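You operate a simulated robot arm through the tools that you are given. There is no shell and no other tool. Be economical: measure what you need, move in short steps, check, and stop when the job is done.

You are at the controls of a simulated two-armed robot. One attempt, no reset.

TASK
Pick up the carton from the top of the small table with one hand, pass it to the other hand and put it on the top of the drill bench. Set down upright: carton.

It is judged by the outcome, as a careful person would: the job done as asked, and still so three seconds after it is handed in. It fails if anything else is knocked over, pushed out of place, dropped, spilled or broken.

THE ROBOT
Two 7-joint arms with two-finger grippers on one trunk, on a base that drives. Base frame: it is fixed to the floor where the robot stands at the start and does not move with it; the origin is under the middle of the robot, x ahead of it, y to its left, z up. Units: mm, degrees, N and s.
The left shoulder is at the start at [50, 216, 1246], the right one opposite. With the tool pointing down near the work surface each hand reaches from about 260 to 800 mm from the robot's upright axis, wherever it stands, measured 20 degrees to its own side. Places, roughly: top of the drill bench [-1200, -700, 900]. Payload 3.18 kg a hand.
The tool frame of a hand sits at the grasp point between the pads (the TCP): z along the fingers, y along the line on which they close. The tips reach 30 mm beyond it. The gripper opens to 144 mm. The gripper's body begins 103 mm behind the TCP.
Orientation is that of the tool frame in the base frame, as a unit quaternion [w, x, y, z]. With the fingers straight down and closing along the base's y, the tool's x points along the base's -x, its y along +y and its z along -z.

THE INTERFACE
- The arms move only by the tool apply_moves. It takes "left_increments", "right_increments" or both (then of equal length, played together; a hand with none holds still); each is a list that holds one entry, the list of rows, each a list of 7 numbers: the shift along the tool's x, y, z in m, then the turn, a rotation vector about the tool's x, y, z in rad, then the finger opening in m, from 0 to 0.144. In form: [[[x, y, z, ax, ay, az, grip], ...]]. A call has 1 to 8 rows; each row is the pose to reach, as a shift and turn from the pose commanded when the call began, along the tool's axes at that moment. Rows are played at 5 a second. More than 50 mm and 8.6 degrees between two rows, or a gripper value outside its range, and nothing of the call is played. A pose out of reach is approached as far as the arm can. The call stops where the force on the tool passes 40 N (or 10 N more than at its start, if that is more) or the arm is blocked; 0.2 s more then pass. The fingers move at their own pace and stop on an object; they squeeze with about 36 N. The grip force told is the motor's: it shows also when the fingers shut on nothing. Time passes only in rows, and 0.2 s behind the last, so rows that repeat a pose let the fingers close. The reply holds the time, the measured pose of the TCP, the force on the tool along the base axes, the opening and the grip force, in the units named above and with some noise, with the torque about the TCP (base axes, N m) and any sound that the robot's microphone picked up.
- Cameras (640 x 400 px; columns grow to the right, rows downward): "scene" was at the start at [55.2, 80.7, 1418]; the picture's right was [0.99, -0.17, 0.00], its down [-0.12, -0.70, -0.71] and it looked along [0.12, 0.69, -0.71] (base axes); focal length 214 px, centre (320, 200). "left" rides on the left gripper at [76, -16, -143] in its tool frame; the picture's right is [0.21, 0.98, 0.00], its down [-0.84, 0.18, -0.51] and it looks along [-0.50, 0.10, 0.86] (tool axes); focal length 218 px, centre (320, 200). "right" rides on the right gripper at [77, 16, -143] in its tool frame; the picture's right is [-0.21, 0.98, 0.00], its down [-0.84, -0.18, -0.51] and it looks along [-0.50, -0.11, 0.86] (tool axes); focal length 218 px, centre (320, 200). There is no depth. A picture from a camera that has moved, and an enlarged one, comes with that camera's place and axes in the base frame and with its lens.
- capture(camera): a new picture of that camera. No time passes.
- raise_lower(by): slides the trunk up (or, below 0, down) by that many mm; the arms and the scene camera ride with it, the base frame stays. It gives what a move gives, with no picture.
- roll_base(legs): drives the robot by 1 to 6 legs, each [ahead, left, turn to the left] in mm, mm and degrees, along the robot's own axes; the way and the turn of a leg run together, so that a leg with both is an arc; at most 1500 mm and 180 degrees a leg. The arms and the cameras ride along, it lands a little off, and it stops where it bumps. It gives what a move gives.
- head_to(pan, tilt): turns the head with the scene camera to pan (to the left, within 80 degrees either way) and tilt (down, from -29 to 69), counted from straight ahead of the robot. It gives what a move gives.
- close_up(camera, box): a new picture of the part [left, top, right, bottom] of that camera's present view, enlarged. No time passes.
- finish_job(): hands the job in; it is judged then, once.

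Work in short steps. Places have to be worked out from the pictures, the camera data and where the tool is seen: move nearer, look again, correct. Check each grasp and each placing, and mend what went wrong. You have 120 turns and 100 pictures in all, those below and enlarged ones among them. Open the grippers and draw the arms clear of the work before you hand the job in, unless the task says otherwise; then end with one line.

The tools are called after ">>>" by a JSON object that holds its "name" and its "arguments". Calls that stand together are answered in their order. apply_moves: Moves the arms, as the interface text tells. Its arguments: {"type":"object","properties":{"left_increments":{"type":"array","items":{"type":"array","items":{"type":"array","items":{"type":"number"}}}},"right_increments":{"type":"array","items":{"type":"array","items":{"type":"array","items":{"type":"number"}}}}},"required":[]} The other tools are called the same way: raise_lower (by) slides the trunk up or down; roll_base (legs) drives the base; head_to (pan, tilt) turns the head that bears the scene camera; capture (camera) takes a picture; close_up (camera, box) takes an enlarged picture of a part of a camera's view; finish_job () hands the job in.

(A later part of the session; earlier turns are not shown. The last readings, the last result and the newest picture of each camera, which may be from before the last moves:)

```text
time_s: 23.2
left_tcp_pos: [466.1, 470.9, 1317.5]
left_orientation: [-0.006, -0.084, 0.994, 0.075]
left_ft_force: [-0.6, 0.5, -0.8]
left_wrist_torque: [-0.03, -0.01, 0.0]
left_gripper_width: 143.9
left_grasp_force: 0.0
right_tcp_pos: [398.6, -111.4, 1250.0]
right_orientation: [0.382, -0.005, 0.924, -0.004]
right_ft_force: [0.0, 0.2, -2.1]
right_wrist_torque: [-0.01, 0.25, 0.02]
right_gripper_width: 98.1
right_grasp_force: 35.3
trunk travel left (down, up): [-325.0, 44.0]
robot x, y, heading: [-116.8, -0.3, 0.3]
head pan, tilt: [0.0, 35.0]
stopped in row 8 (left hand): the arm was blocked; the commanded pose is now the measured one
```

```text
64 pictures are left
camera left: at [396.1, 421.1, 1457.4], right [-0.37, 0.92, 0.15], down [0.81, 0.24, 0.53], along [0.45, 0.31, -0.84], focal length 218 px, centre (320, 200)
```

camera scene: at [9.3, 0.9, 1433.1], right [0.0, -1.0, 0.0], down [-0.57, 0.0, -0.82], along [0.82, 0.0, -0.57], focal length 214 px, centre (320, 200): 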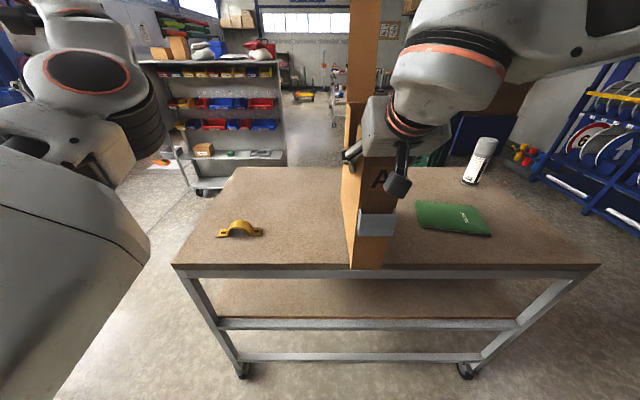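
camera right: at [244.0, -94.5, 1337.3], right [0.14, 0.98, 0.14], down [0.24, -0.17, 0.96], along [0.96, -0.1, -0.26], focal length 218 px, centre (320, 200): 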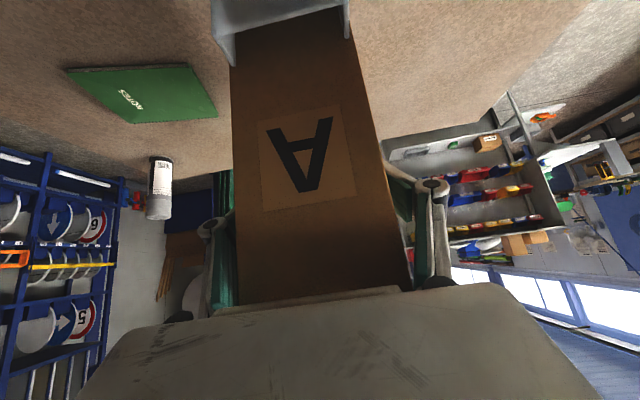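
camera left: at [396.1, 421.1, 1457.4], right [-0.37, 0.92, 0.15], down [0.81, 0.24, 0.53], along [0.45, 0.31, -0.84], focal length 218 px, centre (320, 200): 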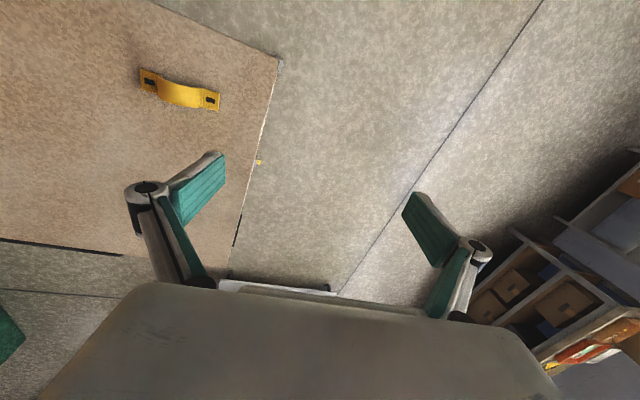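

Height seems the left arm's limit with the tool down (~1320). I lower and level the left hand, then back the robot away from the table so the carton can be brought lower.

>>> {"name": "apply_moves", "arguments": {"left_increments": [[[0, -0.003, 0.02, 0.04, -0.003, 0.042, 0.144], [0, -0.006, 0.04, 0.08, -0.006, 0.084, 0.144], [0, -0.009, 0.06, 0.115, -0.009, 0.126, 0.144], [0, -0.011, 0.073, 0.15, -0.012, 0.168, 0.144], [0, -0.011, 0.073, 0.15, -0.012, 0.168, 0.144]]]}}

>>> {"name": "roll_base", "arguments": {"legs": [[-450, 0, 0]]}}

>>> {"name": "capture", "arguments": {"camera": "scene"}}

```text
time_s: 24.4
left_tcp_pos: [467.3, 469.0, 1244.6]
left_orientation: [0.001, 0.003, 1.0, 0.003]
left_ft_force: [-0.4, 0.2, -0.2]
left_wrist_torque: [-0.02, -0.01, -0.03]
left_gripper_width: 144.4
left_grasp_force: 0.0
right_tcp_pos: [399.9, -108.8, 1250.6]
right_orientation: [0.381, -0.004, 0.924, -0.005]
right_ft_force: [0.2, 0.2, -2.0]
right_wrist_torque: [0.02, 0.24, -0.02]
right_gripper_width: 97.6
right_grasp_force: 36.0
trunk travel left (down, up): [-325.0, 44.0]
robot x, y, heading: [-124.3, 0.1, 0.1]
head pan, tilt: [0.0, 35.0]
```

```text
time_s: 27.1
left_tcp_pos: [18.3, 467.5, 1245.9]
left_orientation: [0.001, 0.003, 1.0, -0.002]
left_ft_force: [0.1, 0.7, 0.5]
left_wrist_torque: [0.0, 0.0, 0.0]
left_gripper_width: 143.8
left_grasp_force: 0.0
right_tcp_pos: [-50.7, -111.2, 1250.5]
right_orientation: [0.382, -0.004, 0.924, -0.004]
right_ft_force: [0.4, -0.3, -1.8]
right_wrist_torque: [-0.03, 0.24, 0.02]
right_gripper_width: 95.9
right_grasp_force: 35.6
trunk travel left (down, up): [-325.0, 44.0]
robot x, y, heading: [-568.3, -0.3, -0.2]
head pan, tilt: [0.0, 35.0]
```

```text
63 pictures are left
camera scene: at [-439.9, 0.8, 1433.1], right [0.0, -1.0, 0.0], down [-0.57, 0.0, -0.82], along [0.82, 0.0, -0.57], focal length 214 px, centre (320, 200)
```

scene: 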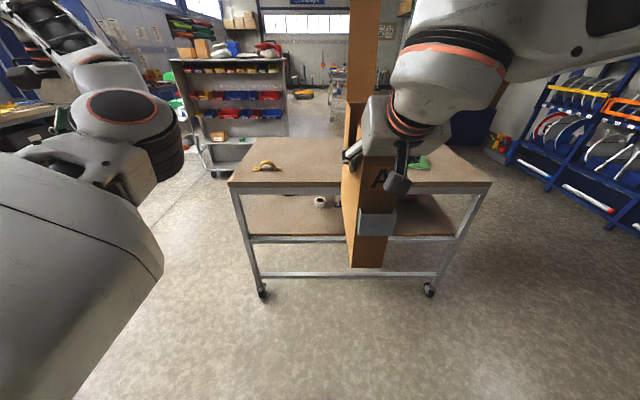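

Clear of the table now. I lower the carton 120 mm with the right hand while the left, staying at 1245, moves inward.

>>> {"name": "apply_moves", "arguments": {"right_increments": [[[0.02, 0, 0.02, 0, 0, 0, 0.05], [0.04, 0, 0.04, 0, 0, 0, 0.05], [0.06, 0, 0.06, 0, 0, 0, 0.05], [0.085, 0, 0.085, 0, 0, 0, 0.05], [0.085, 0, 0.085, 0, 0, 0, 0.05], [0.085, 0, 0.085, 0, 0, 0, 0.05], [0.085, 0, 0.085, 0, 0, 0, 0.05], [0.085, 0, 0.085, 0, 0, 0, 0.05]]], "left_increments": [[[-0.01, -0.03, 0, 0, 0, 0, 0.144], [-0.02, -0.07, 0, 0, 0, 0, 0.144], [-0.027, -0.11, 0, 0, 0, 0, 0.144], [-0.027, -0.15, 0, 0, 0, 0, 0.144], [-0.027, -0.19, 0, 0, 0, 0, 0.144], [-0.027, -0.23, 0, 0, 0, 0, 0.144], [-0.027, -0.27, 0, 0, 0, 0, 0.144], [-0.027, -0.31, 0, 0, 0, 0, 0.144]]]}}

>>> {"name": "capture", "arguments": {"camera": "scene"}}

>>> {"name": "capture", "arguments": {"camera": "left"}}

```text
time_s: 28.0
left_tcp_pos: [19.6, 463.3, 1237.5]
left_orientation: [-0.002, -0.083, 0.996, -0.014]
left_ft_force: [-0.3, -0.5, 0.2]
left_wrist_torque: [0.02, -0.03, 0.01]
left_gripper_width: 144.2
left_grasp_force: 0.0
left hand out of reach, approached as far as the arm can: row 3, 4
right_tcp_pos: [-50.5, -111.9, 1166.5]
right_orientation: [0.382, -0.003, 0.924, -0.006]
right_ft_force: [0.1, 0.5, -3.9]
right_wrist_torque: [0.0, 0.24, -0.02]
right_gripper_width: 95.9
right_grasp_force: 35.9
trunk travel left (down, up): [-325.0, 44.0]
robot x, y, heading: [-569.0, 2.6, 0.2]
head pan, tilt: [0.0, 35.0]
stopped in row 4 (left hand): the arm was blocked; the commanded pose is now the measured one
```

```text
62 pictures are left
camera scene: at [-439.0, 1.6, 1433.0], right [0.0, -1.0, 0.0], down [-0.57, 0.0, -0.82], along [0.82, 0.0, -0.57], focal length 214 px, centre (320, 200)
```

scene: 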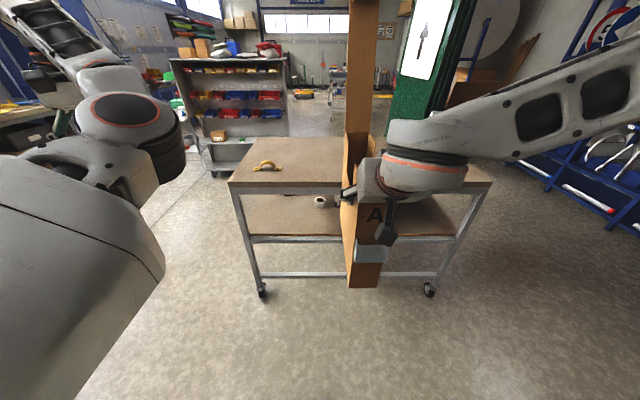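

```text
61 pictures are left
camera left: at [-53.6, 438.0, 1383.1], right [-0.37, 0.93, -0.02], down [0.8, 0.33, 0.5], along [0.47, 0.16, -0.87], focal length 218 px, centre (320, 200)
```

left: 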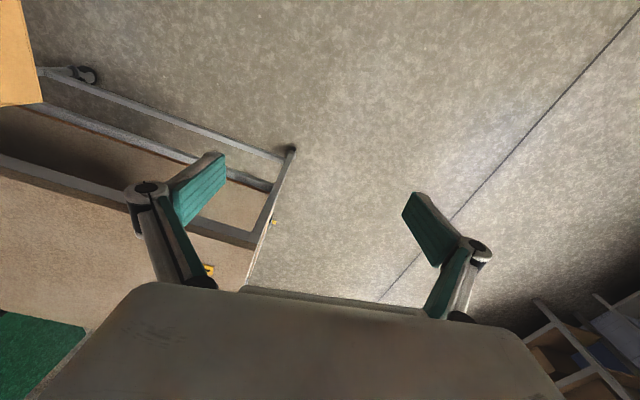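

The left is blocked inward at this height too; tool-down reach is meant for lower heights. I level it, lower it by 140 mm, and then try inward.

>>> {"name": "apply_moves", "arguments": {"left_increments": [[[0, 0.001, 0.035, -0.007, -0.001, 0.04, 0.144], [0, 0.002, 0.07, -0.014, -0.002, 0.08, 0.144], [0, 0.003, 0.105, -0.021, -0.003, 0.12, 0.144], [0, 0.004, 0.14, -0.028, -0.004, 0.166, 0.144], [0, 0.004, 0.14, -0.028, -0.004, 0.166, 0.144]]], "right_increments": [[[0.02, 0, 0.02, 0, 0, 0, 0.05], [0.04, 0, 0.04, 0, 0, 0, 0.05], [0.06, 0, 0.06, 0, 0, 0, 0.05], [0.08, 0, 0.08, 0, 0, 0, 0.05], [0.08, 0, 0.08, 0, 0, 0, 0.05]]]}}

>>> {"name": "apply_moves", "arguments": {"left_increments": [[[0, -0.03, 0, 0, 0, 0, 0.144], [0, -0.06, 0, 0, 0, 0, 0.144], [0, -0.09, 0, 0, 0, 0, 0.144], [0, -0.12, 0, 0, 0, 0, 0.144]]]}}

>>> {"name": "capture", "arguments": {"camera": "scene"}}

```text
time_s: 29.2
left_tcp_pos: [18.3, 461.7, 1100.0]
left_orientation: [0.002, 0.001, 1.0, 0.0]
left_ft_force: [-0.1, 0.0, 0.5]
left_wrist_torque: [-0.01, -0.02, -0.02]
left_gripper_width: 143.7
left_grasp_force: 0.1
right_tcp_pos: [-51.2, -115.4, 1054.2]
right_orientation: [0.382, -0.003, 0.924, -0.005]
right_ft_force: [0.3, -0.6, -2.0]
right_wrist_torque: [0.0, 0.21, -0.02]
right_gripper_width: 94.9
right_grasp_force: 35.6
trunk travel left (down, up): [-325.0, 44.0]
robot x, y, heading: [-568.9, -1.5, -0.4]
head pan, tilt: [0.0, 35.0]
```

```text
time_s: 29.9
left_tcp_pos: [3.8, 471.3, 1107.1]
left_orientation: [0.006, -0.071, 0.997, -0.005]
left_ft_force: [-0.3, -0.2, -0.4]
left_wrist_torque: [0.0, -0.01, -0.01]
left_gripper_width: 144.0
left_grasp_force: 0.2
left hand out of reach, approached as far as the arm can: row 3
right_tcp_pos: [-51.5, -114.7, 1053.1]
right_orientation: [0.382, -0.003, 0.924, -0.006]
right_ft_force: [-0.6, 0.2, -2.3]
right_wrist_torque: [0.02, 0.24, -0.02]
right_gripper_width: 94.9
right_grasp_force: 35.8
trunk travel left (down, up): [-325.0, 44.0]
robot x, y, heading: [-568.5, 0.0, -0.2]
head pan, tilt: [0.0, 35.0]
stopped in row 3 (left hand): the arm was blocked; the commanded pose is now the measured one
```

```text
60 pictures are left
camera scene: at [-439.5, 1.2, 1433.0], right [0.0, -1.0, 0.0], down [-0.57, 0.0, -0.82], along [0.82, 0.0, -0.57], focal length 214 px, centre (320, 200)
```

scene: 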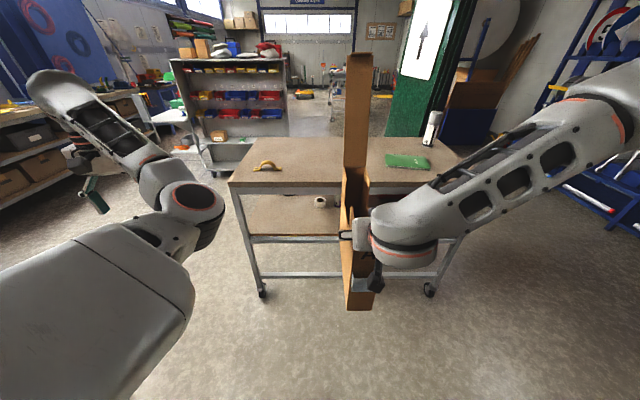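

The picture shows why: the left elbow is folded to the inside. Extending the hand forward should let the forearm swing inward. I move the left forward, then inward while extended.

>>> {"name": "apply_moves", "arguments": {"left_increments": [[[-0.04, -0.01, 0, -0.003, 0.004, 0.047, 0.144], [-0.08, -0.02, 0, -0.006, 0.008, 0.094, 0.144], [-0.12, -0.03, 0, -0.01, 0.012, 0.142, 0.144], [-0.155, -0.045, 0, -0.01, 0.012, 0.142, 0.144], [-0.165, -0.085, 0, -0.01, 0.012, 0.142, 0.144], [-0.165, -0.125, 0, -0.01, 0.012, 0.142, 0.144]]]}}

>>> {"name": "capture", "arguments": {"camera": "scene"}}

```text
time_s: 31.4
left_tcp_pos: [172.9, 346.9, 1114.4]
left_orientation: [0.001, 0.003, 1.0, 0.001]
left_ft_force: [0.5, -1.1, 0.4]
left_wrist_torque: [0.15, 0.03, 0.0]
left_gripper_width: 143.7
left_grasp_force: 0.0
left hand out of reach, approached as far as the arm can: row 4, 5, 6
right_tcp_pos: [-51.5, -118.8, 1052.4]
right_orientation: [0.38, -0.001, 0.925, -0.004]
right_ft_force: [0.9, -2.0, -2.1]
right_wrist_torque: [0.06, 0.25, 0.04]
right_gripper_width: 94.0
right_grasp_force: 36.2
trunk travel left (down, up): [-325.0, 44.0]
robot x, y, heading: [-569.7, -0.9, -0.3]
head pan, tilt: [0.0, 35.0]
```

```text
59 pictures are left
camera scene: at [-438.6, -3.8, 1432.9], right [0.0, -1.0, 0.0], down [-0.57, 0.0, -0.82], along [0.82, 0.0, -0.57], focal length 214 px, centre (320, 200)
```

scene: 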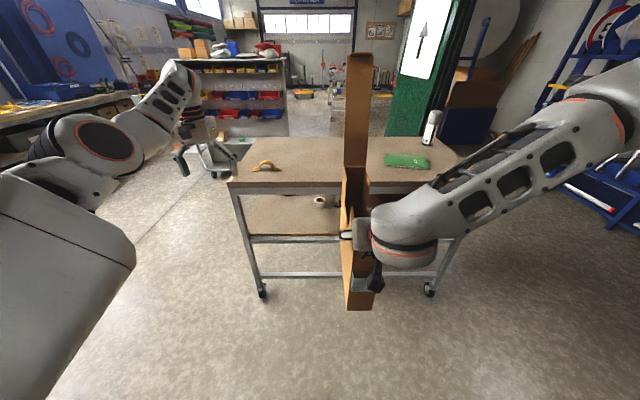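

The elbow flipped to the outside — good. Now I draw the left hand back and inward.

>>> {"name": "apply_moves", "arguments": {"left_increments": [[[0.025, -0.03, 0, 0, 0, 0, 0.144], [0.05, -0.06, 0, 0, 0, 0, 0.144], [0.075, -0.095, 0, 0, 0, 0, 0.144], [0.1, -0.13, 0, 0, 0, 0, 0.144], [0.12, -0.17, 0, 0, 0, 0, 0.144]]]}}

>>> {"name": "capture", "arguments": {"camera": "scene"}}

>>> {"name": "capture", "arguments": {"camera": "left"}}

```text
time_s: 32.5
left_tcp_pos: [167.1, 228.8, 1127.4]
left_orientation: [0.0, 0.003, 1.0, -0.001]
left_ft_force: [-0.2, -0.1, 0.1]
left_wrist_torque: [-0.04, 0.0, -0.02]
left_gripper_width: 144.1
left_grasp_force: 0.0
left hand out of reach, approached as far as the arm can: row 1, 2, 3, 4, 5
right_tcp_pos: [-50.6, -114.4, 1053.6]
right_orientation: [0.381, -0.003, 0.925, -0.005]
right_ft_force: [0.0, 0.1, -2.3]
right_wrist_torque: [-0.02, 0.27, -0.01]
right_gripper_width: 93.6
right_grasp_force: 36.0
trunk travel left (down, up): [-325.0, 44.0]
robot x, y, heading: [-567.8, 1.9, -0.2]
head pan, tilt: [0.0, 35.0]
```

```text
58 pictures are left
camera scene: at [-439.6, 1.5, 1433.0], right [0.0, -1.0, 0.0], down [-0.57, 0.0, -0.82], along [0.82, 0.0, -0.57], focal length 214 px, centre (320, 200)
```

scene: 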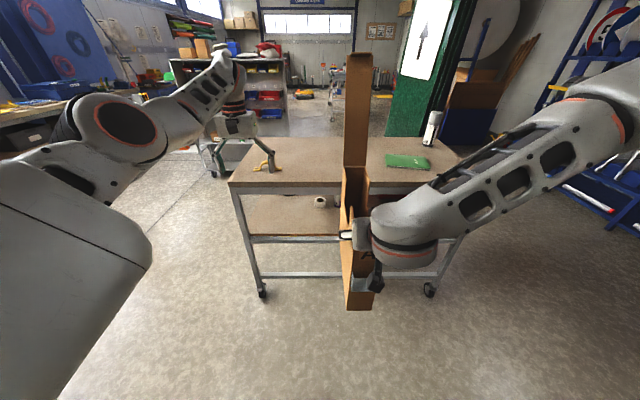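

```text
57 pictures are left
camera left: at [90.3, 213.3, 1271.3], right [-0.2, 0.98, 0.0], down [0.84, 0.18, 0.51], along [0.5, 0.1, -0.86], focal length 218 px, centre (320, 200)
```

left: 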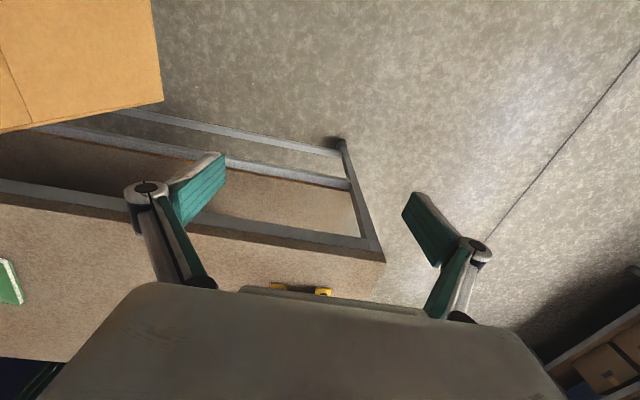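

The left tracks in y but lags in x. I command it straight back toward the robot.

>>> {"name": "apply_moves", "arguments": {"left_increments": [[[0.02, 0, 0, 0, 0, 0, 0.144], [0.04, 0, 0, 0, 0, 0, 0.144], [0.06, 0, 0, 0, 0, 0, 0.144], [0.08, 0, 0, 0, 0, 0, 0.144], [0.08, 0, 0, 0, 0, 0, 0.144]]]}}

>>> {"name": "capture", "arguments": {"camera": "scene"}}

```text
time_s: 33.8
left_tcp_pos: [165.4, 226.0, 1134.1]
left_orientation: [0.0, 0.003, 1.0, -0.001]
left_ft_force: [1.1, -0.5, 0.1]
left_wrist_torque: [-0.04, -0.01, -0.01]
left_gripper_width: 144.2
left_grasp_force: 0.2
left hand out of reach, approached as far as the arm can: row 1, 2, 3, 4, 5
right_tcp_pos: [-50.9, -113.1, 1054.8]
right_orientation: [0.381, -0.004, 0.925, -0.004]
right_ft_force: [-0.6, 0.7, -1.8]
right_wrist_torque: [0.01, 0.22, -0.02]
right_gripper_width: 92.9
right_grasp_force: 35.9
trunk travel left (down, up): [-325.0, 44.0]
robot x, y, heading: [-569.2, -0.1, -0.1]
head pan, tilt: [0.0, 35.0]
```

```text
56 pictures are left
camera scene: at [-439.6, 1.0, 1433.0], right [0.0, -1.0, 0.0], down [-0.57, 0.0, -0.82], along [0.82, 0.0, -0.57], focal length 214 px, centre (320, 200)
```

scene: 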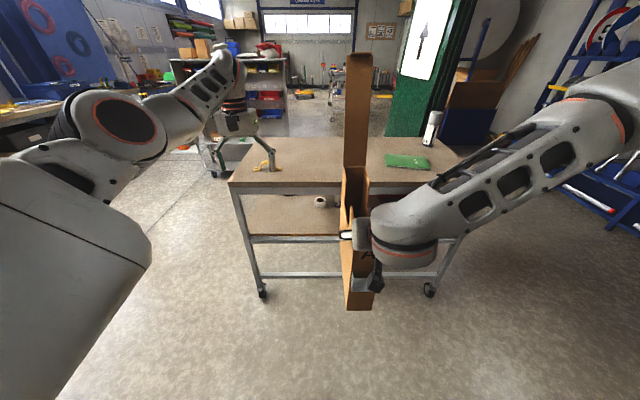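

Still stuck there near full extension. I try lowering the left hand, which should let the elbow flex.

>>> {"name": "apply_moves", "arguments": {"left_increments": [[[0, 0, 0.03, 0, 0, 0, 0.144], [0, 0, 0.06, 0, 0, 0, 0.144], [0, 0, 0.09, 0, 0, 0, 0.144], [0.01, 0, 0.12, 0, 0, 0, 0.144], [0.03, 0, 0.12, 0, 0, 0, 0.144], [0.05, 0, 0.12, 0, 0, 0, 0.144]]]}}

>>> {"name": "capture", "arguments": {"camera": "scene"}}

```text
time_s: 35.1
left_tcp_pos: [180.7, 222.6, 1015.4]
left_orientation: [0.0, 0.004, 1.0, 0.0]
left_ft_force: [0.5, 0.5, 1.0]
left_wrist_torque: [-0.02, 0.01, -0.01]
left_gripper_width: 144.0
left_grasp_force: 0.0
left hand out of reach, approached as far as the arm can: row 1, 2, 3, 4, 5, 6
right_tcp_pos: [-50.3, -114.4, 1054.0]
right_orientation: [0.381, -0.003, 0.925, -0.005]
right_ft_force: [0.6, 0.0, -1.5]
right_wrist_torque: [0.0, 0.23, -0.03]
right_gripper_width: 92.5
right_grasp_force: 36.5
trunk travel left (down, up): [-325.0, 44.0]
robot x, y, heading: [-570.8, -0.2, -0.5]
head pan, tilt: [0.0, 35.0]
```

```text
55 pictures are left
camera scene: at [-439.3, 1.0, 1433.0], right [0.0, -1.0, 0.0], down [-0.57, 0.0, -0.82], along [0.82, 0.0, -0.57], focal length 214 px, centre (320, 200)
```

scene: 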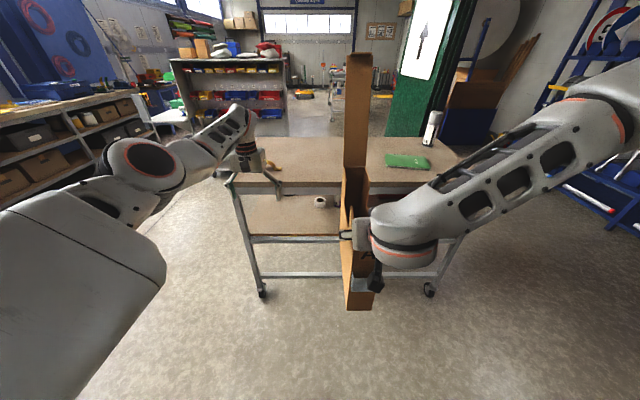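

The left arm tracks y and z but stays at full stretch (~750 mm ahead). That is workable: hold it there as receiver and bring the carton up into it from below with the right hand. I back off 200 mm more from the table, then push the carton forward and lower it, and set the left at z≈1120, y≈180.

>>> {"name": "roll_base", "arguments": {"legs": [[-200, 0, 0]]}}

>>> {"name": "apply_moves", "arguments": {"right_increments": [[[-0.015, 0, 0.031, 0, 0, 0, 0.05], [-0.031, 0, 0.062, 0, 0, 0, 0.05], [-0.046, 0, 0.093, 0, 0, 0, 0.05], [-0.0615, 0, 0.1237, 0, 0, 0, 0.05], [-0.0615, 0, 0.1237, 0, 0, 0, 0.05]]], "left_increments": [[[0, -0.01, -0.026, 0, 0, 0, 0.144], [0, -0.02, -0.052, 0, 0, 0, 0.144], [0, -0.03, -0.078, 0, 0, 0, 0.144], [0, -0.04, -0.105, 0, 0, 0, 0.144], [0, -0.04, -0.105, 0, 0, 0, 0.144]]]}}

>>> {"name": "capture", "arguments": {"camera": "scene"}}

```text
time_s: 36.0
left_tcp_pos: [170.9, 223.3, 1015.3]
left_orientation: [-0.001, 0.003, 1.0, 0.0]
left_ft_force: [0.2, -0.4, 0.1]
left_wrist_torque: [-0.02, -0.01, 0.03]
left_gripper_width: 144.2
left_grasp_force: 0.0
right_tcp_pos: [-57.1, -112.3, 1052.7]
right_orientation: [0.38, -0.004, 0.925, -0.006]
right_ft_force: [-0.3, -0.6, -2.4]
right_wrist_torque: [0.01, 0.26, 0.02]
right_gripper_width: 92.6
right_grasp_force: 36.4
trunk travel left (down, up): [-325.0, 44.0]
robot x, y, heading: [-577.7, 2.4, 0.1]
head pan, tilt: [0.0, 35.0]
stopped in leg 1: the robot was blocked; the commanded pose is now the measured one
```

```text
time_s: 37.2
left_tcp_pos: [158.3, 174.1, 1109.4]
left_orientation: [-0.001, 0.002, 1.0, 0.0]
left_ft_force: [-0.2, -0.3, -0.8]
left_wrist_torque: [-0.01, 0.04, 0.0]
left_gripper_width: 144.0
left_grasp_force: 0.1
left hand out of reach, approached as far as the arm can: row 2, 3, 4, 5
right_tcp_pos: [73.4, -113.6, 1007.3]
right_orientation: [0.38, -0.004, 0.925, -0.005]
right_ft_force: [0.8, -0.3, -2.0]
right_wrist_torque: [0.0, 0.28, 0.01]
right_gripper_width: 92.2
right_grasp_force: 36.6
trunk travel left (down, up): [-325.0, 44.0]
robot x, y, heading: [-578.2, -1.7, -0.2]
head pan, tilt: [0.0, 35.0]
```

```text
54 pictures are left
camera scene: at [-445.5, 2.2, 1432.9], right [0.0, -1.0, 0.0], down [-0.57, 0.0, -0.82], along [0.82, 0.0, -0.57], focal length 214 px, centre (320, 200)
```

scene: 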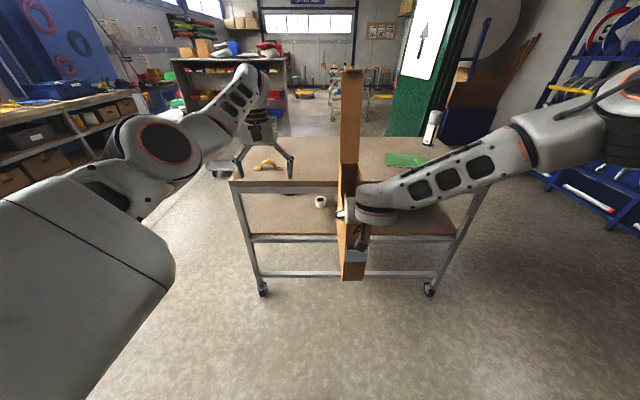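

The base bumped something behind after 8 mm, so I stay here. Carton is clear of the table by ~70 mm. I lower the carton 25 mm more and slide it under the left hand.

>>> {"name": "apply_moves", "arguments": {"right_increments": [[[0.0255, 0.01, 0.0099, 0, 0, 0, 0.05], [0.0255, 0.05, 0.0099, 0, 0, 0, 0.05], [0.0255, 0.09, 0.0099, 0, 0, 0, 0.05], [0.0255, 0.13, 0.0099, 0, 0, 0, 0.05], [0.0255, 0.17, 0.0099, 0, 0, 0, 0.05], [0.0255, 0.2, 0.0099, 0, 0, 0, 0.05]]]}}

>>> {"name": "capture", "arguments": {"camera": "scene"}}

>>> {"name": "capture", "arguments": {"camera": "left"}}

```text
time_s: 38.6
left_tcp_pos: [157.7, 175.6, 1109.3]
left_orientation: [0.0, 0.003, 1.0, -0.001]
left_ft_force: [-0.1, 0.2, 0.0]
left_wrist_torque: [-0.05, -0.01, 0.02]
left_gripper_width: 144.1
left_grasp_force: 0.0
right_tcp_pos: [60.0, 86.8, 980.2]
right_orientation: [0.381, -0.004, 0.925, -0.005]
right_ft_force: [0.7, 0.1, -1.7]
right_wrist_torque: [0.02, 0.27, -0.01]
right_gripper_width: 91.4
right_grasp_force: 36.6
trunk travel left (down, up): [-325.0, 44.0]
robot x, y, heading: [-577.5, -1.8, 0.0]
head pan, tilt: [0.0, 35.0]
```

```text
53 pictures are left
camera scene: at [-446.2, 2.6, 1433.0], right [0.0, -1.0, 0.0], down [-0.57, 0.0, -0.82], along [0.82, 0.0, -0.57], focal length 214 px, centre (320, 200)
```

scene: 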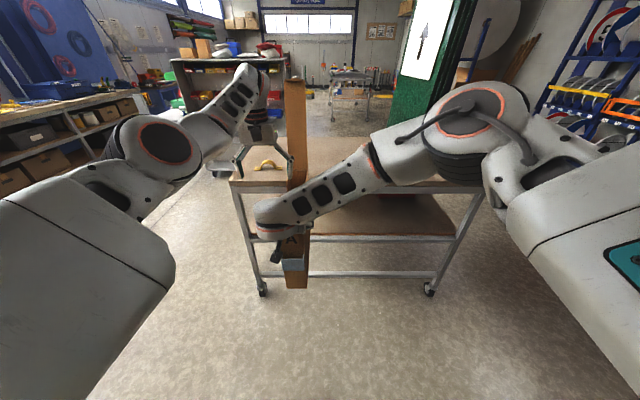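

```text
52 pictures are left
camera left: at [81.1, 159.0, 1253.8], right [-0.2, 0.98, 0.0], down [0.84, 0.18, 0.51], along [0.5, 0.1, -0.86], focal length 218 px, centre (320, 200)
```

left: 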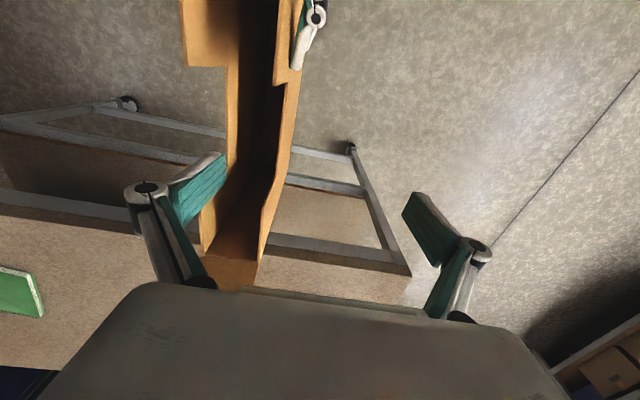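

The left wrist view shows the carton's notch right beneath: notch spans x≈99–222, carton centre y≈88. I slide it 88 mm further left to centre it under the left fingers.

>>> {"name": "apply_moves", "arguments": {"right_increments": [[[0, 0.03, 0, 0, 0, 0, 0.05], [0, 0.06, 0, 0, 0, 0, 0.05], [0, 0.088, 0, 0, 0, 0, 0.05], [0, 0.088, 0, 0, 0, 0, 0.05]]]}}

>>> {"name": "capture", "arguments": {"camera": "left"}}

>>> {"name": "capture", "arguments": {"camera": "scene"}}

```text
time_s: 39.8
left_tcp_pos: [159.2, 174.6, 1108.9]
left_orientation: [-0.001, 0.003, 1.0, 0.0]
left_ft_force: [-0.3, -0.4, -0.1]
left_wrist_torque: [-0.01, 0.06, 0.0]
left_gripper_width: 143.9
left_grasp_force: 0.1
right_tcp_pos: [110.7, 107.8, 982.8]
right_orientation: [0.376, 0.053, 0.925, -0.02]
right_ft_force: [0.7, 0.7, -2.3]
right_wrist_torque: [0.01, 0.25, 0.0]
right_gripper_width: 90.9
right_grasp_force: 36.0
trunk travel left (down, up): [-325.0, 44.0]
robot x, y, heading: [-573.0, 0.0, 0.1]
head pan, tilt: [0.0, 35.0]
stopped in row 4 (right hand): the arm was blocked; the commanded pose is now the measured one
```

```text
51 pictures are left
camera left: at [81.7, 158.2, 1253.6], right [-0.2, 0.98, 0.0], down [0.84, 0.18, 0.51], along [0.5, 0.1, -0.86], focal length 218 px, centre (320, 200)
```

left: 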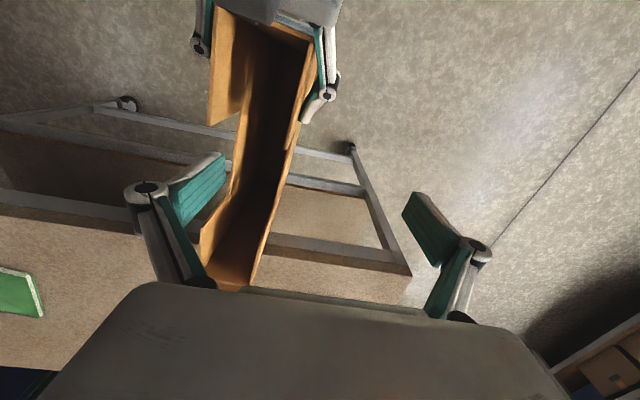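

```text
50 pictures are left
camera scene: at [-445.4, 1.7, 1432.9], right [0.0, -1.0, 0.0], down [-0.57, 0.0, -0.82], along [0.82, 0.0, -0.57], focal length 214 px, centre (320, 200)
```

scene: 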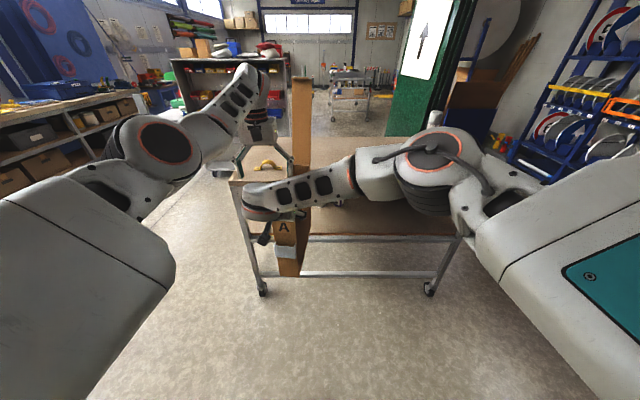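

The right arm hit an inward limit and turned the carton slightly, carrying it forward. I bring it back to the previous pose, and will shift the left hand to y≈87 instead.

>>> {"name": "apply_moves", "arguments": {"right_increments": [[[0.012, -0.009, -0.011, -0.023, -0.004, -0.031, 0.05], [0.024, -0.018, -0.022, -0.046, -0.008, -0.061, 0.05], [0.0354, -0.0269, -0.0326, -0.07, -0.012, -0.092, 0.05], [0.0354, -0.0269, -0.0326, -0.07, -0.012, -0.092, 0.05]]]}}

>>> {"name": "apply_moves", "arguments": {"left_increments": [[[0, -0.02, 0, 0, 0, 0, 0.144], [0, -0.04, 0, 0, 0, 0, 0.144], [0, -0.06, 0, 0, 0, 0, 0.144], [0, -0.08, 0, 0, 0, 0, 0.144], [0, -0.088, 0, 0, 0, 0, 0.144], [0, -0.088, 0, 0, 0, 0, 0.144]]]}}

>>> {"name": "capture", "arguments": {"camera": "left"}}

>>> {"name": "capture", "arguments": {"camera": "scene"}}

```text
time_s: 40.8
left_tcp_pos: [159.5, 173.6, 1109.5]
left_orientation: [-0.001, 0.004, 1.0, -0.001]
left_ft_force: [0.4, -0.7, -0.6]
left_wrist_torque: [-0.03, 0.04, -0.02]
left_gripper_width: 143.9
left_grasp_force: 0.0
right_tcp_pos: [56.0, 92.8, 983.0]
right_orientation: [0.385, -0.008, 0.923, -0.002]
right_ft_force: [-0.2, -0.3, -2.2]
right_wrist_torque: [0.01, 0.26, 0.01]
right_gripper_width: 90.8
right_grasp_force: 35.5
trunk travel left (down, up): [-325.0, 44.0]
robot x, y, heading: [-576.2, 1.5, 0.2]
head pan, tilt: [0.0, 35.0]
```

```text
time_s: 42.2
left_tcp_pos: [141.0, 98.6, 1117.1]
left_orientation: [0.003, -0.01, 1.0, -0.002]
left_ft_force: [0.7, 0.0, -0.4]
left_wrist_torque: [-0.02, 0.0, 0.0]
left_gripper_width: 144.2
left_grasp_force: 0.0
left hand out of reach, approached as far as the arm can: row 1, 2, 3, 4, 5, 6
right_tcp_pos: [56.9, 95.6, 981.6]
right_orientation: [0.383, -0.007, 0.924, -0.004]
right_ft_force: [0.0, 1.5, -3.3]
right_wrist_torque: [-0.04, 0.28, -0.02]
right_gripper_width: 90.3
right_grasp_force: 35.9
trunk travel left (down, up): [-325.0, 44.0]
robot x, y, heading: [-576.9, 6.1, 0.0]
head pan, tilt: [0.0, 35.0]
```

```text
49 pictures are left
camera left: at [64.1, 81.0, 1260.8], right [-0.23, 0.97, 0.0], down [0.84, 0.2, 0.51], along [0.5, 0.11, -0.86], focal length 218 px, centre (320, 200)
```

left: 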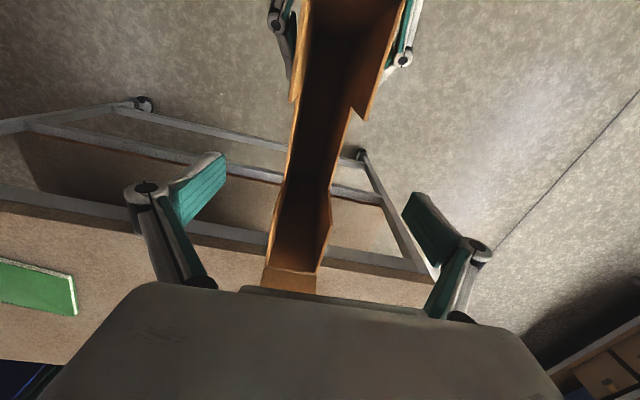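

```text
48 pictures are left
camera scene: at [-445.1, 3.9, 1432.9], right [0.0, -1.0, 0.0], down [-0.57, 0.0, -0.82], along [0.82, 0.0, -0.57], focal length 214 px, centre (320, 200)
```

scene: 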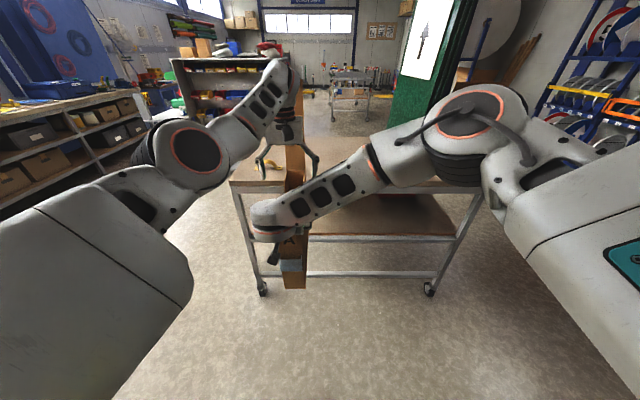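

The carton is nearly under the left hand. From the torque its weight sits ~120 mm behind the right grip, so I shift the carton 31 mm back, turn it −3.5° to match, raise 30 mm, and move the left 10 mm inward.

>>> {"name": "apply_moves", "arguments": {"right_increments": [[[0.011, 0, -0.011, 0.021, 0, 0.021, 0.05], [0.022, 0, -0.022, 0.042, 0, 0.042, 0.05], [0.001, 0, -0.043, 0.042, 0, 0.042, 0.05], [0.001, 0, -0.043, 0.042, 0, 0.042, 0.05]]], "left_increments": [[[0, -0.005, 0, 0, 0, 0, 0.144], [0, -0.01, 0, 0, 0, 0, 0.144], [0, -0.01, 0, 0, 0, 0, 0.144], [0, -0.01, 0, 0, 0, 0, 0.144]]]}}

>>> {"name": "capture", "arguments": {"camera": "left"}}

```text
time_s: 43.4
left_tcp_pos: [143.5, 98.2, 1128.3]
left_orientation: [0.009, -0.016, 1.0, -0.005]
left_ft_force: [-0.9, -0.4, -0.1]
left_wrist_torque: [0.02, -0.01, -0.01]
left_gripper_width: 144.0
left_grasp_force: 0.0
left hand out of reach, approached as far as the arm can: row 1, 2, 3, 4
right_tcp_pos: [23.9, 66.4, 975.4]
right_orientation: [0.357, 0.034, 0.933, -0.029]
right_ft_force: [-0.1, 0.6, -2.2]
right_wrist_torque: [0.0, 0.21, 0.02]
right_gripper_width: 89.8
right_grasp_force: 36.1
trunk travel left (down, up): [-325.0, 44.0]
robot x, y, heading: [-576.8, 1.6, -0.3]
head pan, tilt: [0.0, 35.0]
stopped in row 4 (left hand): the arm was blocked; the commanded pose is now the measured one
```

```text
47 pictures are left
camera left: at [63.7, 79.3, 1270.9], right [-0.24, 0.97, -0.01], down [0.83, 0.21, 0.52], along [0.51, 0.12, -0.85], focal length 218 px, centre (320, 200)
```

left: 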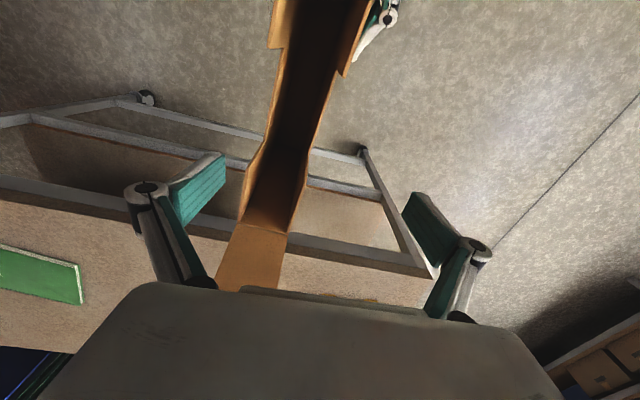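

Both arms are near their inward limits here. Before going on I check whether the carton is slipping in the right grip (its width reading keeps creeping down).

>>> {"name": "capture", "arguments": {"camera": "right"}}

>>> {"name": "capture", "arguments": {"camera": "scene"}}

```text
46 pictures are left
camera right: at [-126.6, 98.0, 1030.3], right [0.24, 0.97, 0.11], down [0.28, -0.18, 0.94], along [0.93, -0.19, -0.31], focal length 218 px, centre (320, 200)
```

right: 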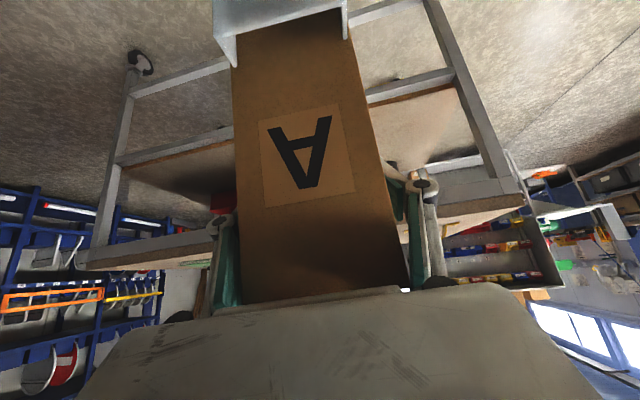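

```text
45 pictures are left
camera scene: at [-445.9, 1.8, 1433.0], right [0.0, -1.0, 0.0], down [-0.57, 0.0, -0.82], along [0.82, 0.0, -0.57], focal length 214 px, centre (320, 200)
```

scene: 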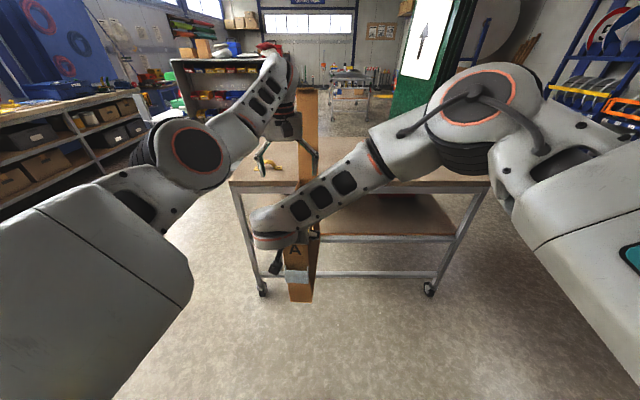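

The carton is steady in the grip (only ~1–2 mm drift). A few calls ago the two hands were lined up well with both arms steady; I return the right hand to that pose and will bring the left straight down instead.

>>> {"name": "apply_moves", "arguments": {"right_increments": [[[-0.009, 0.01, 0.005, -0.028, -0.018, -0.019, 0.05], [-0.018, 0.021, 0.01, -0.057, -0.036, -0.038, 0.05], [-0.0273, 0.0315, 0.0151, -0.085, -0.053, -0.056, 0.05], [-0.0273, 0.0315, 0.0151, -0.085, -0.053, -0.056, 0.05]]]}}

>>> {"name": "capture", "arguments": {"camera": "left"}}

```text
time_s: 44.4
left_tcp_pos: [142.8, 96.8, 1127.9]
left_orientation: [0.009, -0.016, 1.0, -0.006]
left_ft_force: [0.0, 1.2, 0.3]
left_wrist_torque: [0.0, 0.02, 0.0]
left_gripper_width: 143.9
left_grasp_force: 0.0
right_tcp_pos: [63.1, 89.2, 986.5]
right_orientation: [0.383, 0.001, 0.924, 0.002]
right_ft_force: [-0.3, -0.3, -2.4]
right_wrist_torque: [-0.03, 0.28, 0.01]
right_gripper_width: 89.8
right_grasp_force: 35.8
trunk travel left (down, up): [-325.0, 44.0]
robot x, y, heading: [-576.7, 3.6, -0.2]
head pan, tilt: [0.0, 35.0]
```

```text
44 pictures are left
camera left: at [63.4, 79.1, 1269.8], right [-0.24, 0.97, -0.01], down [0.83, 0.21, 0.52], along [0.51, 0.11, -0.85], focal length 218 px, centre (320, 200)
```

left: 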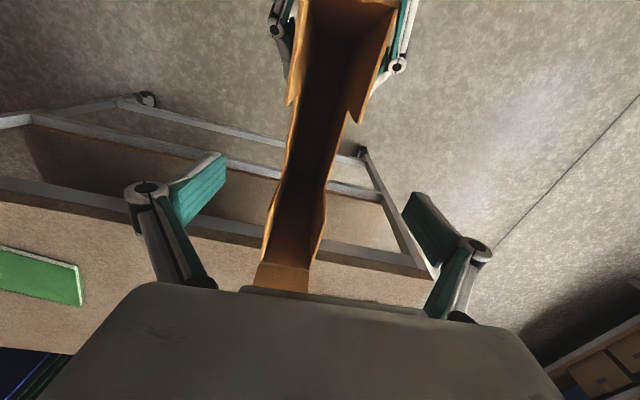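

The carton's walls straddle the left hand's centreline within ~7 mm at the notch. I lower the left hand 130 mm and look.

>>> {"name": "apply_moves", "arguments": {"left_increments": [[[0, 0, 0.03, 0, 0, 0, 0.144], [0, 0, 0.06, 0, 0, 0, 0.144], [0, 0, 0.09, 0, 0, 0, 0.144], [0, 0, 0.12, 0, 0, 0, 0.144], [0, 0, 0.13, 0, 0, 0, 0.144]]]}}

>>> {"name": "capture", "arguments": {"camera": "left"}}

>>> {"name": "capture", "arguments": {"camera": "scene"}}

```text
time_s: 45.1
left_tcp_pos: [170.9, 192.6, 1077.3]
left_orientation: [0.026, -0.088, 0.996, -0.013]
left_ft_force: [0.4, -0.4, -0.1]
left_wrist_torque: [0.0, -0.02, 0.02]
left_gripper_width: 144.0
left_grasp_force: 0.1
right_tcp_pos: [64.2, 84.9, 982.4]
right_orientation: [0.38, 0.003, 0.925, -0.002]
right_ft_force: [-0.4, 0.8, -2.7]
right_wrist_torque: [0.0, 0.24, -0.01]
right_gripper_width: 89.3
right_grasp_force: 36.3
trunk travel left (down, up): [-325.0, 44.0]
robot x, y, heading: [-577.8, 3.1, 0.3]
head pan, tilt: [0.0, 35.0]
stopped in row 3 (left hand): the arm was blocked; the commanded pose is now the measured one
```

```text
43 pictures are left
camera left: at [90.2, 165.0, 1218.1], right [-0.38, 0.93, -0.04], down [0.77, 0.34, 0.54], along [0.51, 0.17, -0.84], focal length 218 px, centre (320, 200)
```

left: 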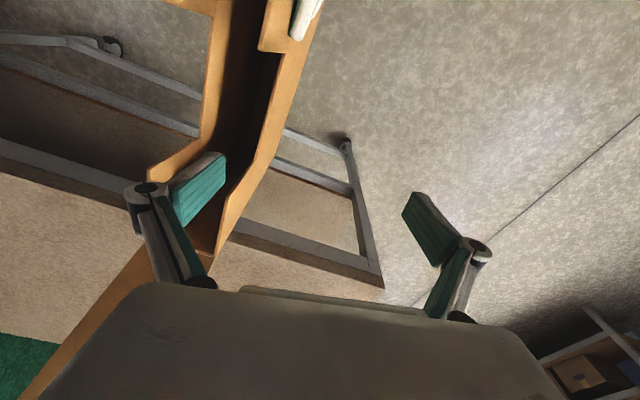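

```text
42 pictures are left
camera scene: at [-445.7, 2.1, 1433.0], right [0.0, -1.0, 0.0], down [-0.57, 0.0, -0.82], along [0.82, 0.0, -0.57], focal length 214 px, centre (320, 200)
```

scene: 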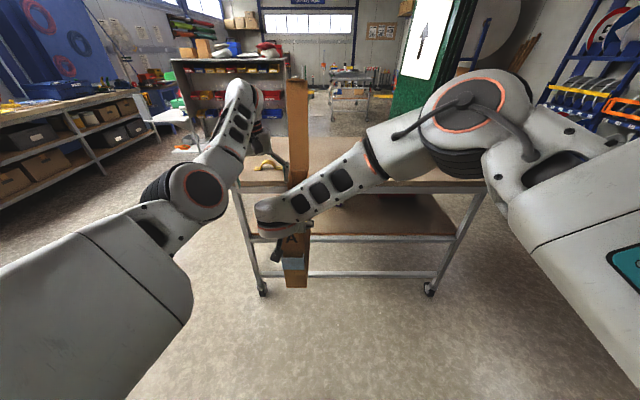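

The left arm can't hold that inward spot in this elbow posture. I part the hands: carton back to the right side, left hand out to its own side, then I'll re-swivel the left elbow by rolling the hand while the arm is straight.

>>> {"name": "apply_moves", "arguments": {"right_increments": [[[0.008, -0.038, -0.008, 0, 0, 0, 0.05], [0.017, -0.076, -0.017, 0, 0, 0, 0.05], [0.025, -0.114, -0.025, 0, 0, 0, 0.05], [0.034, -0.152, -0.034, 0, 0, 0, 0.05], [0.042, -0.19, -0.042, 0, 0, 0, 0.05]]], "left_increments": [[[-0.003, 0.04, -0.01, -0.006, 0.012, 0.044, 0.144], [-0.006, 0.08, -0.02, -0.013, 0.026, 0.088, 0.144], [-0.009, 0.12, -0.03, -0.02, 0.039, 0.132, 0.144], [-0.012, 0.16, -0.03, -0.026, 0.052, 0.176, 0.144], [-0.0155, 0.2, -0.03, -0.026, 0.052, 0.176, 0.144]]]}}

>>> {"name": "apply_moves", "arguments": {"left_increments": [[[0, -0.032, -0.002, 0.14, 0, 0, 0.144], [0, -0.064, -0.009, 0.28, 0, 0, 0.144], [0, -0.094, -0.02, 0.42, 0, 0, 0.144], [0, -0.122, -0.035, 0.56, 0, 0, 0.144], [0, -0.148, -0.054, 0.7, 0, 0, 0.144], [0, -0.171, -0.077, 0.84, 0, 0, 0.144], [0, -0.191, -0.102, 0.98, 0, 0, 0.144], [0, -0.207, -0.13, 1.12, 0, 0, 0.144]]]}}

>>> {"name": "capture", "arguments": {"camera": "scene"}}

```text
time_s: 46.3
left_tcp_pos: [149.5, 386.6, 1099.9]
left_orientation: [-0.002, 0.003, 1.0, 0.0]
left_ft_force: [-1.0, -0.4, 1.0]
left_wrist_torque: [0.03, -0.02, 0.0]
left_gripper_width: 144.1
left_grasp_force: 0.0
right_tcp_pos: [2.5, -99.8, 986.0]
right_orientation: [0.382, -0.001, 0.924, 0.0]
right_ft_force: [-0.2, -0.6, -1.8]
right_wrist_torque: [0.0, 0.27, 0.02]
right_gripper_width: 89.2
right_grasp_force: 36.3
trunk travel left (down, up): [-325.0, 44.0]
robot x, y, heading: [-571.9, 2.8, -0.2]
head pan, tilt: [0.0, 35.0]
```

```text
time_s: 48.1
left_tcp_pos: [148.8, 181.6, 1231.0]
left_orientation: [-0.004, 0.0, 0.846, -0.533]
left_ft_force: [-0.1, -0.3, 0.3]
left_wrist_torque: [0.0, 0.05, -0.02]
left_gripper_width: 144.0
left_grasp_force: 0.0
right_tcp_pos: [2.4, -101.5, 984.8]
right_orientation: [0.382, -0.001, 0.924, 0.0]
right_ft_force: [0.6, -0.2, -3.4]
right_wrist_torque: [0.0, 0.25, 0.04]
right_gripper_width: 88.6
right_grasp_force: 36.0
trunk travel left (down, up): [-325.0, 44.0]
robot x, y, heading: [-576.2, 0.8, -0.1]
head pan, tilt: [0.0, 35.0]
```

```text
41 pictures are left
camera scene: at [-446.0, 2.0, 1433.0], right [0.0, -1.0, 0.0], down [-0.57, 0.0, -0.82], along [0.82, 0.0, -0.57], focal length 214 px, centre (320, 200)
```

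scene: 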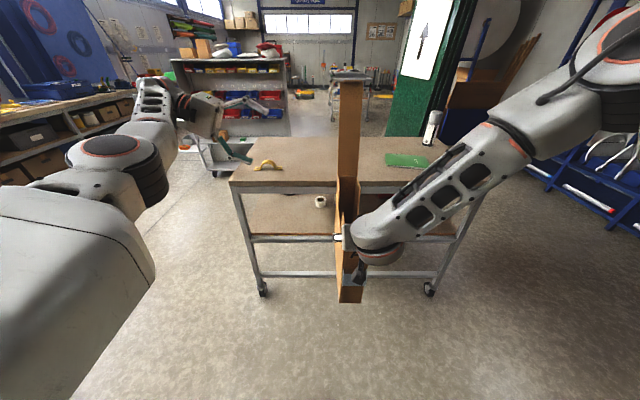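

The roll worked cleanly and the elbow has turned. Now I flex the arm by drawing the left hand back in this orientation.

>>> {"name": "apply_moves", "arguments": {"left_increments": [[[0.03, 0, 0, 0, 0, 0, 0.144], [0.06, 0, 0, 0, 0, 0, 0.144], [0.09, 0, 0, 0, 0, 0, 0.144], [0.12, 0, 0, 0, 0, 0, 0.144], [0.15, 0, 0, 0, 0, 0, 0.144], [0.18, 0, 0, 0, 0, 0, 0.144]]]}}

>>> {"name": "capture", "arguments": {"camera": "scene"}}

```text
time_s: 49.5
left_tcp_pos: [148.9, 182.4, 1229.5]
left_orientation: [-0.003, 0.0, 0.846, -0.533]
left_ft_force: [0.5, 0.5, 0.2]
left_wrist_torque: [0.02, -0.02, 0.01]
left_gripper_width: 144.0
left_grasp_force: 0.2
left hand out of reach, approached as far as the arm can: row 1, 2, 3, 4, 5, 6
right_tcp_pos: [3.1, -99.9, 985.1]
right_orientation: [0.382, 0.0, 0.924, -0.001]
right_ft_force: [-0.8, 0.0, -2.7]
right_wrist_torque: [-0.02, 0.25, 0.03]
right_gripper_width: 88.2
right_grasp_force: 36.3
trunk travel left (down, up): [-325.0, 44.0]
robot x, y, heading: [-573.0, 4.2, 0.1]
head pan, tilt: [0.0, 35.0]
```

```text
40 pictures are left
camera scene: at [-446.0, 1.9, 1433.0], right [0.0, -1.0, 0.0], down [-0.57, 0.0, -0.82], along [0.82, 0.0, -0.57], focal length 214 px, centre (320, 200)
```

scene: 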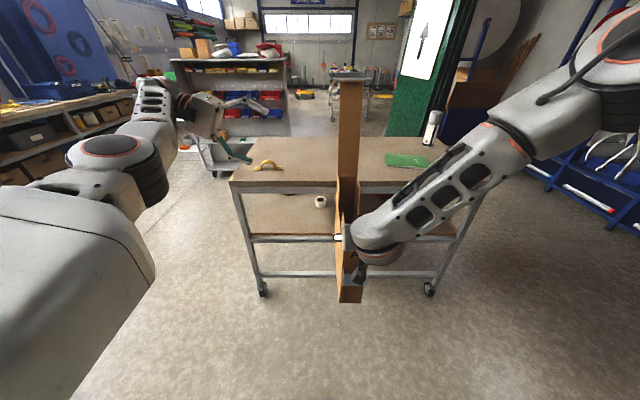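

The elbow seems locked just past straight (wrong side). I push the hand fully forward beyond reach to straighten it through, then pull back.

>>> {"name": "apply_moves", "arguments": {"left_increments": [[[-0.04, 0, 0, 0, 0, 0, 0.144], [-0.08, 0, 0, 0, 0, 0, 0.144], [-0.12, 0, 0, 0, 0, 0, 0.144], [-0.08, 0, 0, 0, 0, 0, 0.144], [-0.04, 0, 0, 0, 0, 0, 0.144], [0.0, 0, 0, 0, 0, 0, 0.144], [0.04, 0, 0, 0, 0, 0, 0.144], [0.08, 0, 0, 0, 0, 0, 0.144]]]}}

>>> {"name": "capture", "arguments": {"camera": "scene"}}

```text
time_s: 51.2
left_tcp_pos: [113.3, 201.9, 1137.7]
left_orientation: [-0.023, -0.053, 0.841, -0.538]
left_ft_force: [0.0, -0.8, -1.9]
left_wrist_torque: [-0.13, 0.04, -0.1]
left_gripper_width: 144.0
left_grasp_force: 0.1
left hand out of reach, approached as far as the arm can: row 1, 2, 3, 4, 5
right_tcp_pos: [7.3, -100.5, 981.3]
right_orientation: [0.379, 0.0, 0.925, 0.0]
right_ft_force: [1.8, -0.2, -2.7]
right_wrist_torque: [-0.03, 0.33, -0.03]
right_gripper_width: 87.9
right_grasp_force: 36.0
trunk travel left (down, up): [-325.0, 44.0]
robot x, y, heading: [-573.8, 3.0, -0.1]
head pan, tilt: [0.0, 35.0]
stopped in row 8 (left hand): the force on the tool passed its limit at 52 N (the readings are from after the stop); the commanded pose is now the measured one
```

```text
39 pictures are left
camera scene: at [-440.0, 2.5, 1432.2], right [0.0, -1.0, 0.0], down [-0.58, 0.0, -0.82], along [0.82, 0.0, -0.58], focal length 214 px, centre (320, 200)
```

scene: 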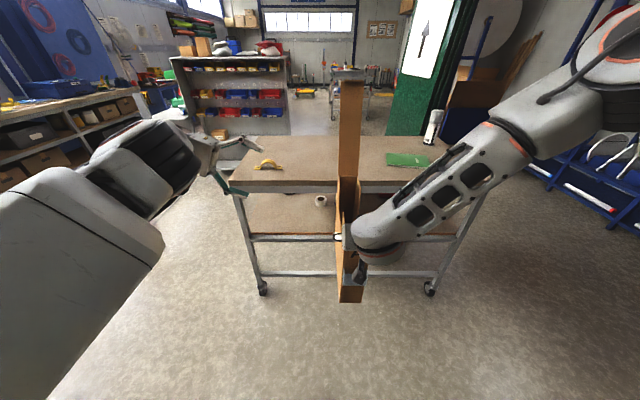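

The elbow snapped through (a brief dynamic jolt in free air, nothing touched). I check tracking by pulling the left back 80 mm and restoring orientation.

>>> {"name": "apply_moves", "arguments": {"left_increments": [[[0.02, 0, 0, 0, 0, 0, 0.144], [0.04, 0, 0, 0, 0, 0, 0.144], [0.06, 0, 0, 0, 0, 0, 0.144], [0.08, 0, 0, 0, 0, 0, 0.144], [0.08, 0, 0, 0, 0, 0, 0.144]]]}}

>>> {"name": "capture", "arguments": {"camera": "scene"}}

```text
time_s: 51.9
left_tcp_pos: [39.4, 218.8, 1044.0]
left_orientation: [-0.082, -0.109, 0.841, -0.524]
left_ft_force: [-0.4, 1.2, 1.0]
left_wrist_torque: [-0.03, -0.03, 0.01]
left_gripper_width: 143.6
left_grasp_force: 0.1
right_tcp_pos: [3.0, -99.8, 984.9]
right_orientation: [0.381, 0.0, 0.924, -0.001]
right_ft_force: [-0.7, 0.2, -2.6]
right_wrist_torque: [0.01, 0.25, -0.05]
right_gripper_width: 87.6
right_grasp_force: 36.0
trunk travel left (down, up): [-325.0, 44.0]
robot x, y, heading: [-576.5, 1.7, -0.3]
head pan, tilt: [0.0, 35.0]
stopped in row 3 (left hand): the arm was blocked; the commanded pose is now the measured one
```

```text
38 pictures are left
camera scene: at [-447.6, 2.8, 1433.3], right [0.0, -1.0, 0.0], down [-0.57, 0.0, -0.82], along [0.82, 0.0, -0.57], focal length 214 px, centre (320, 200)
```

scene: 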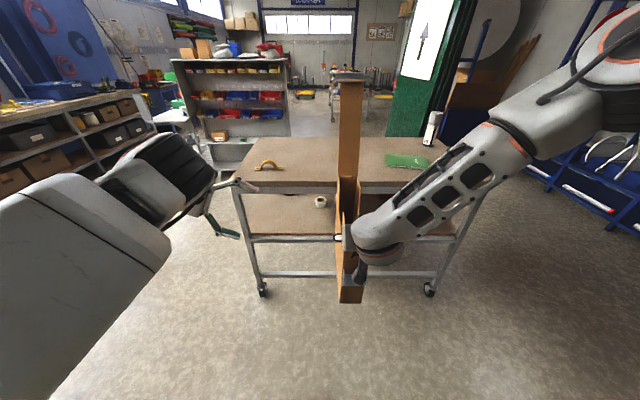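

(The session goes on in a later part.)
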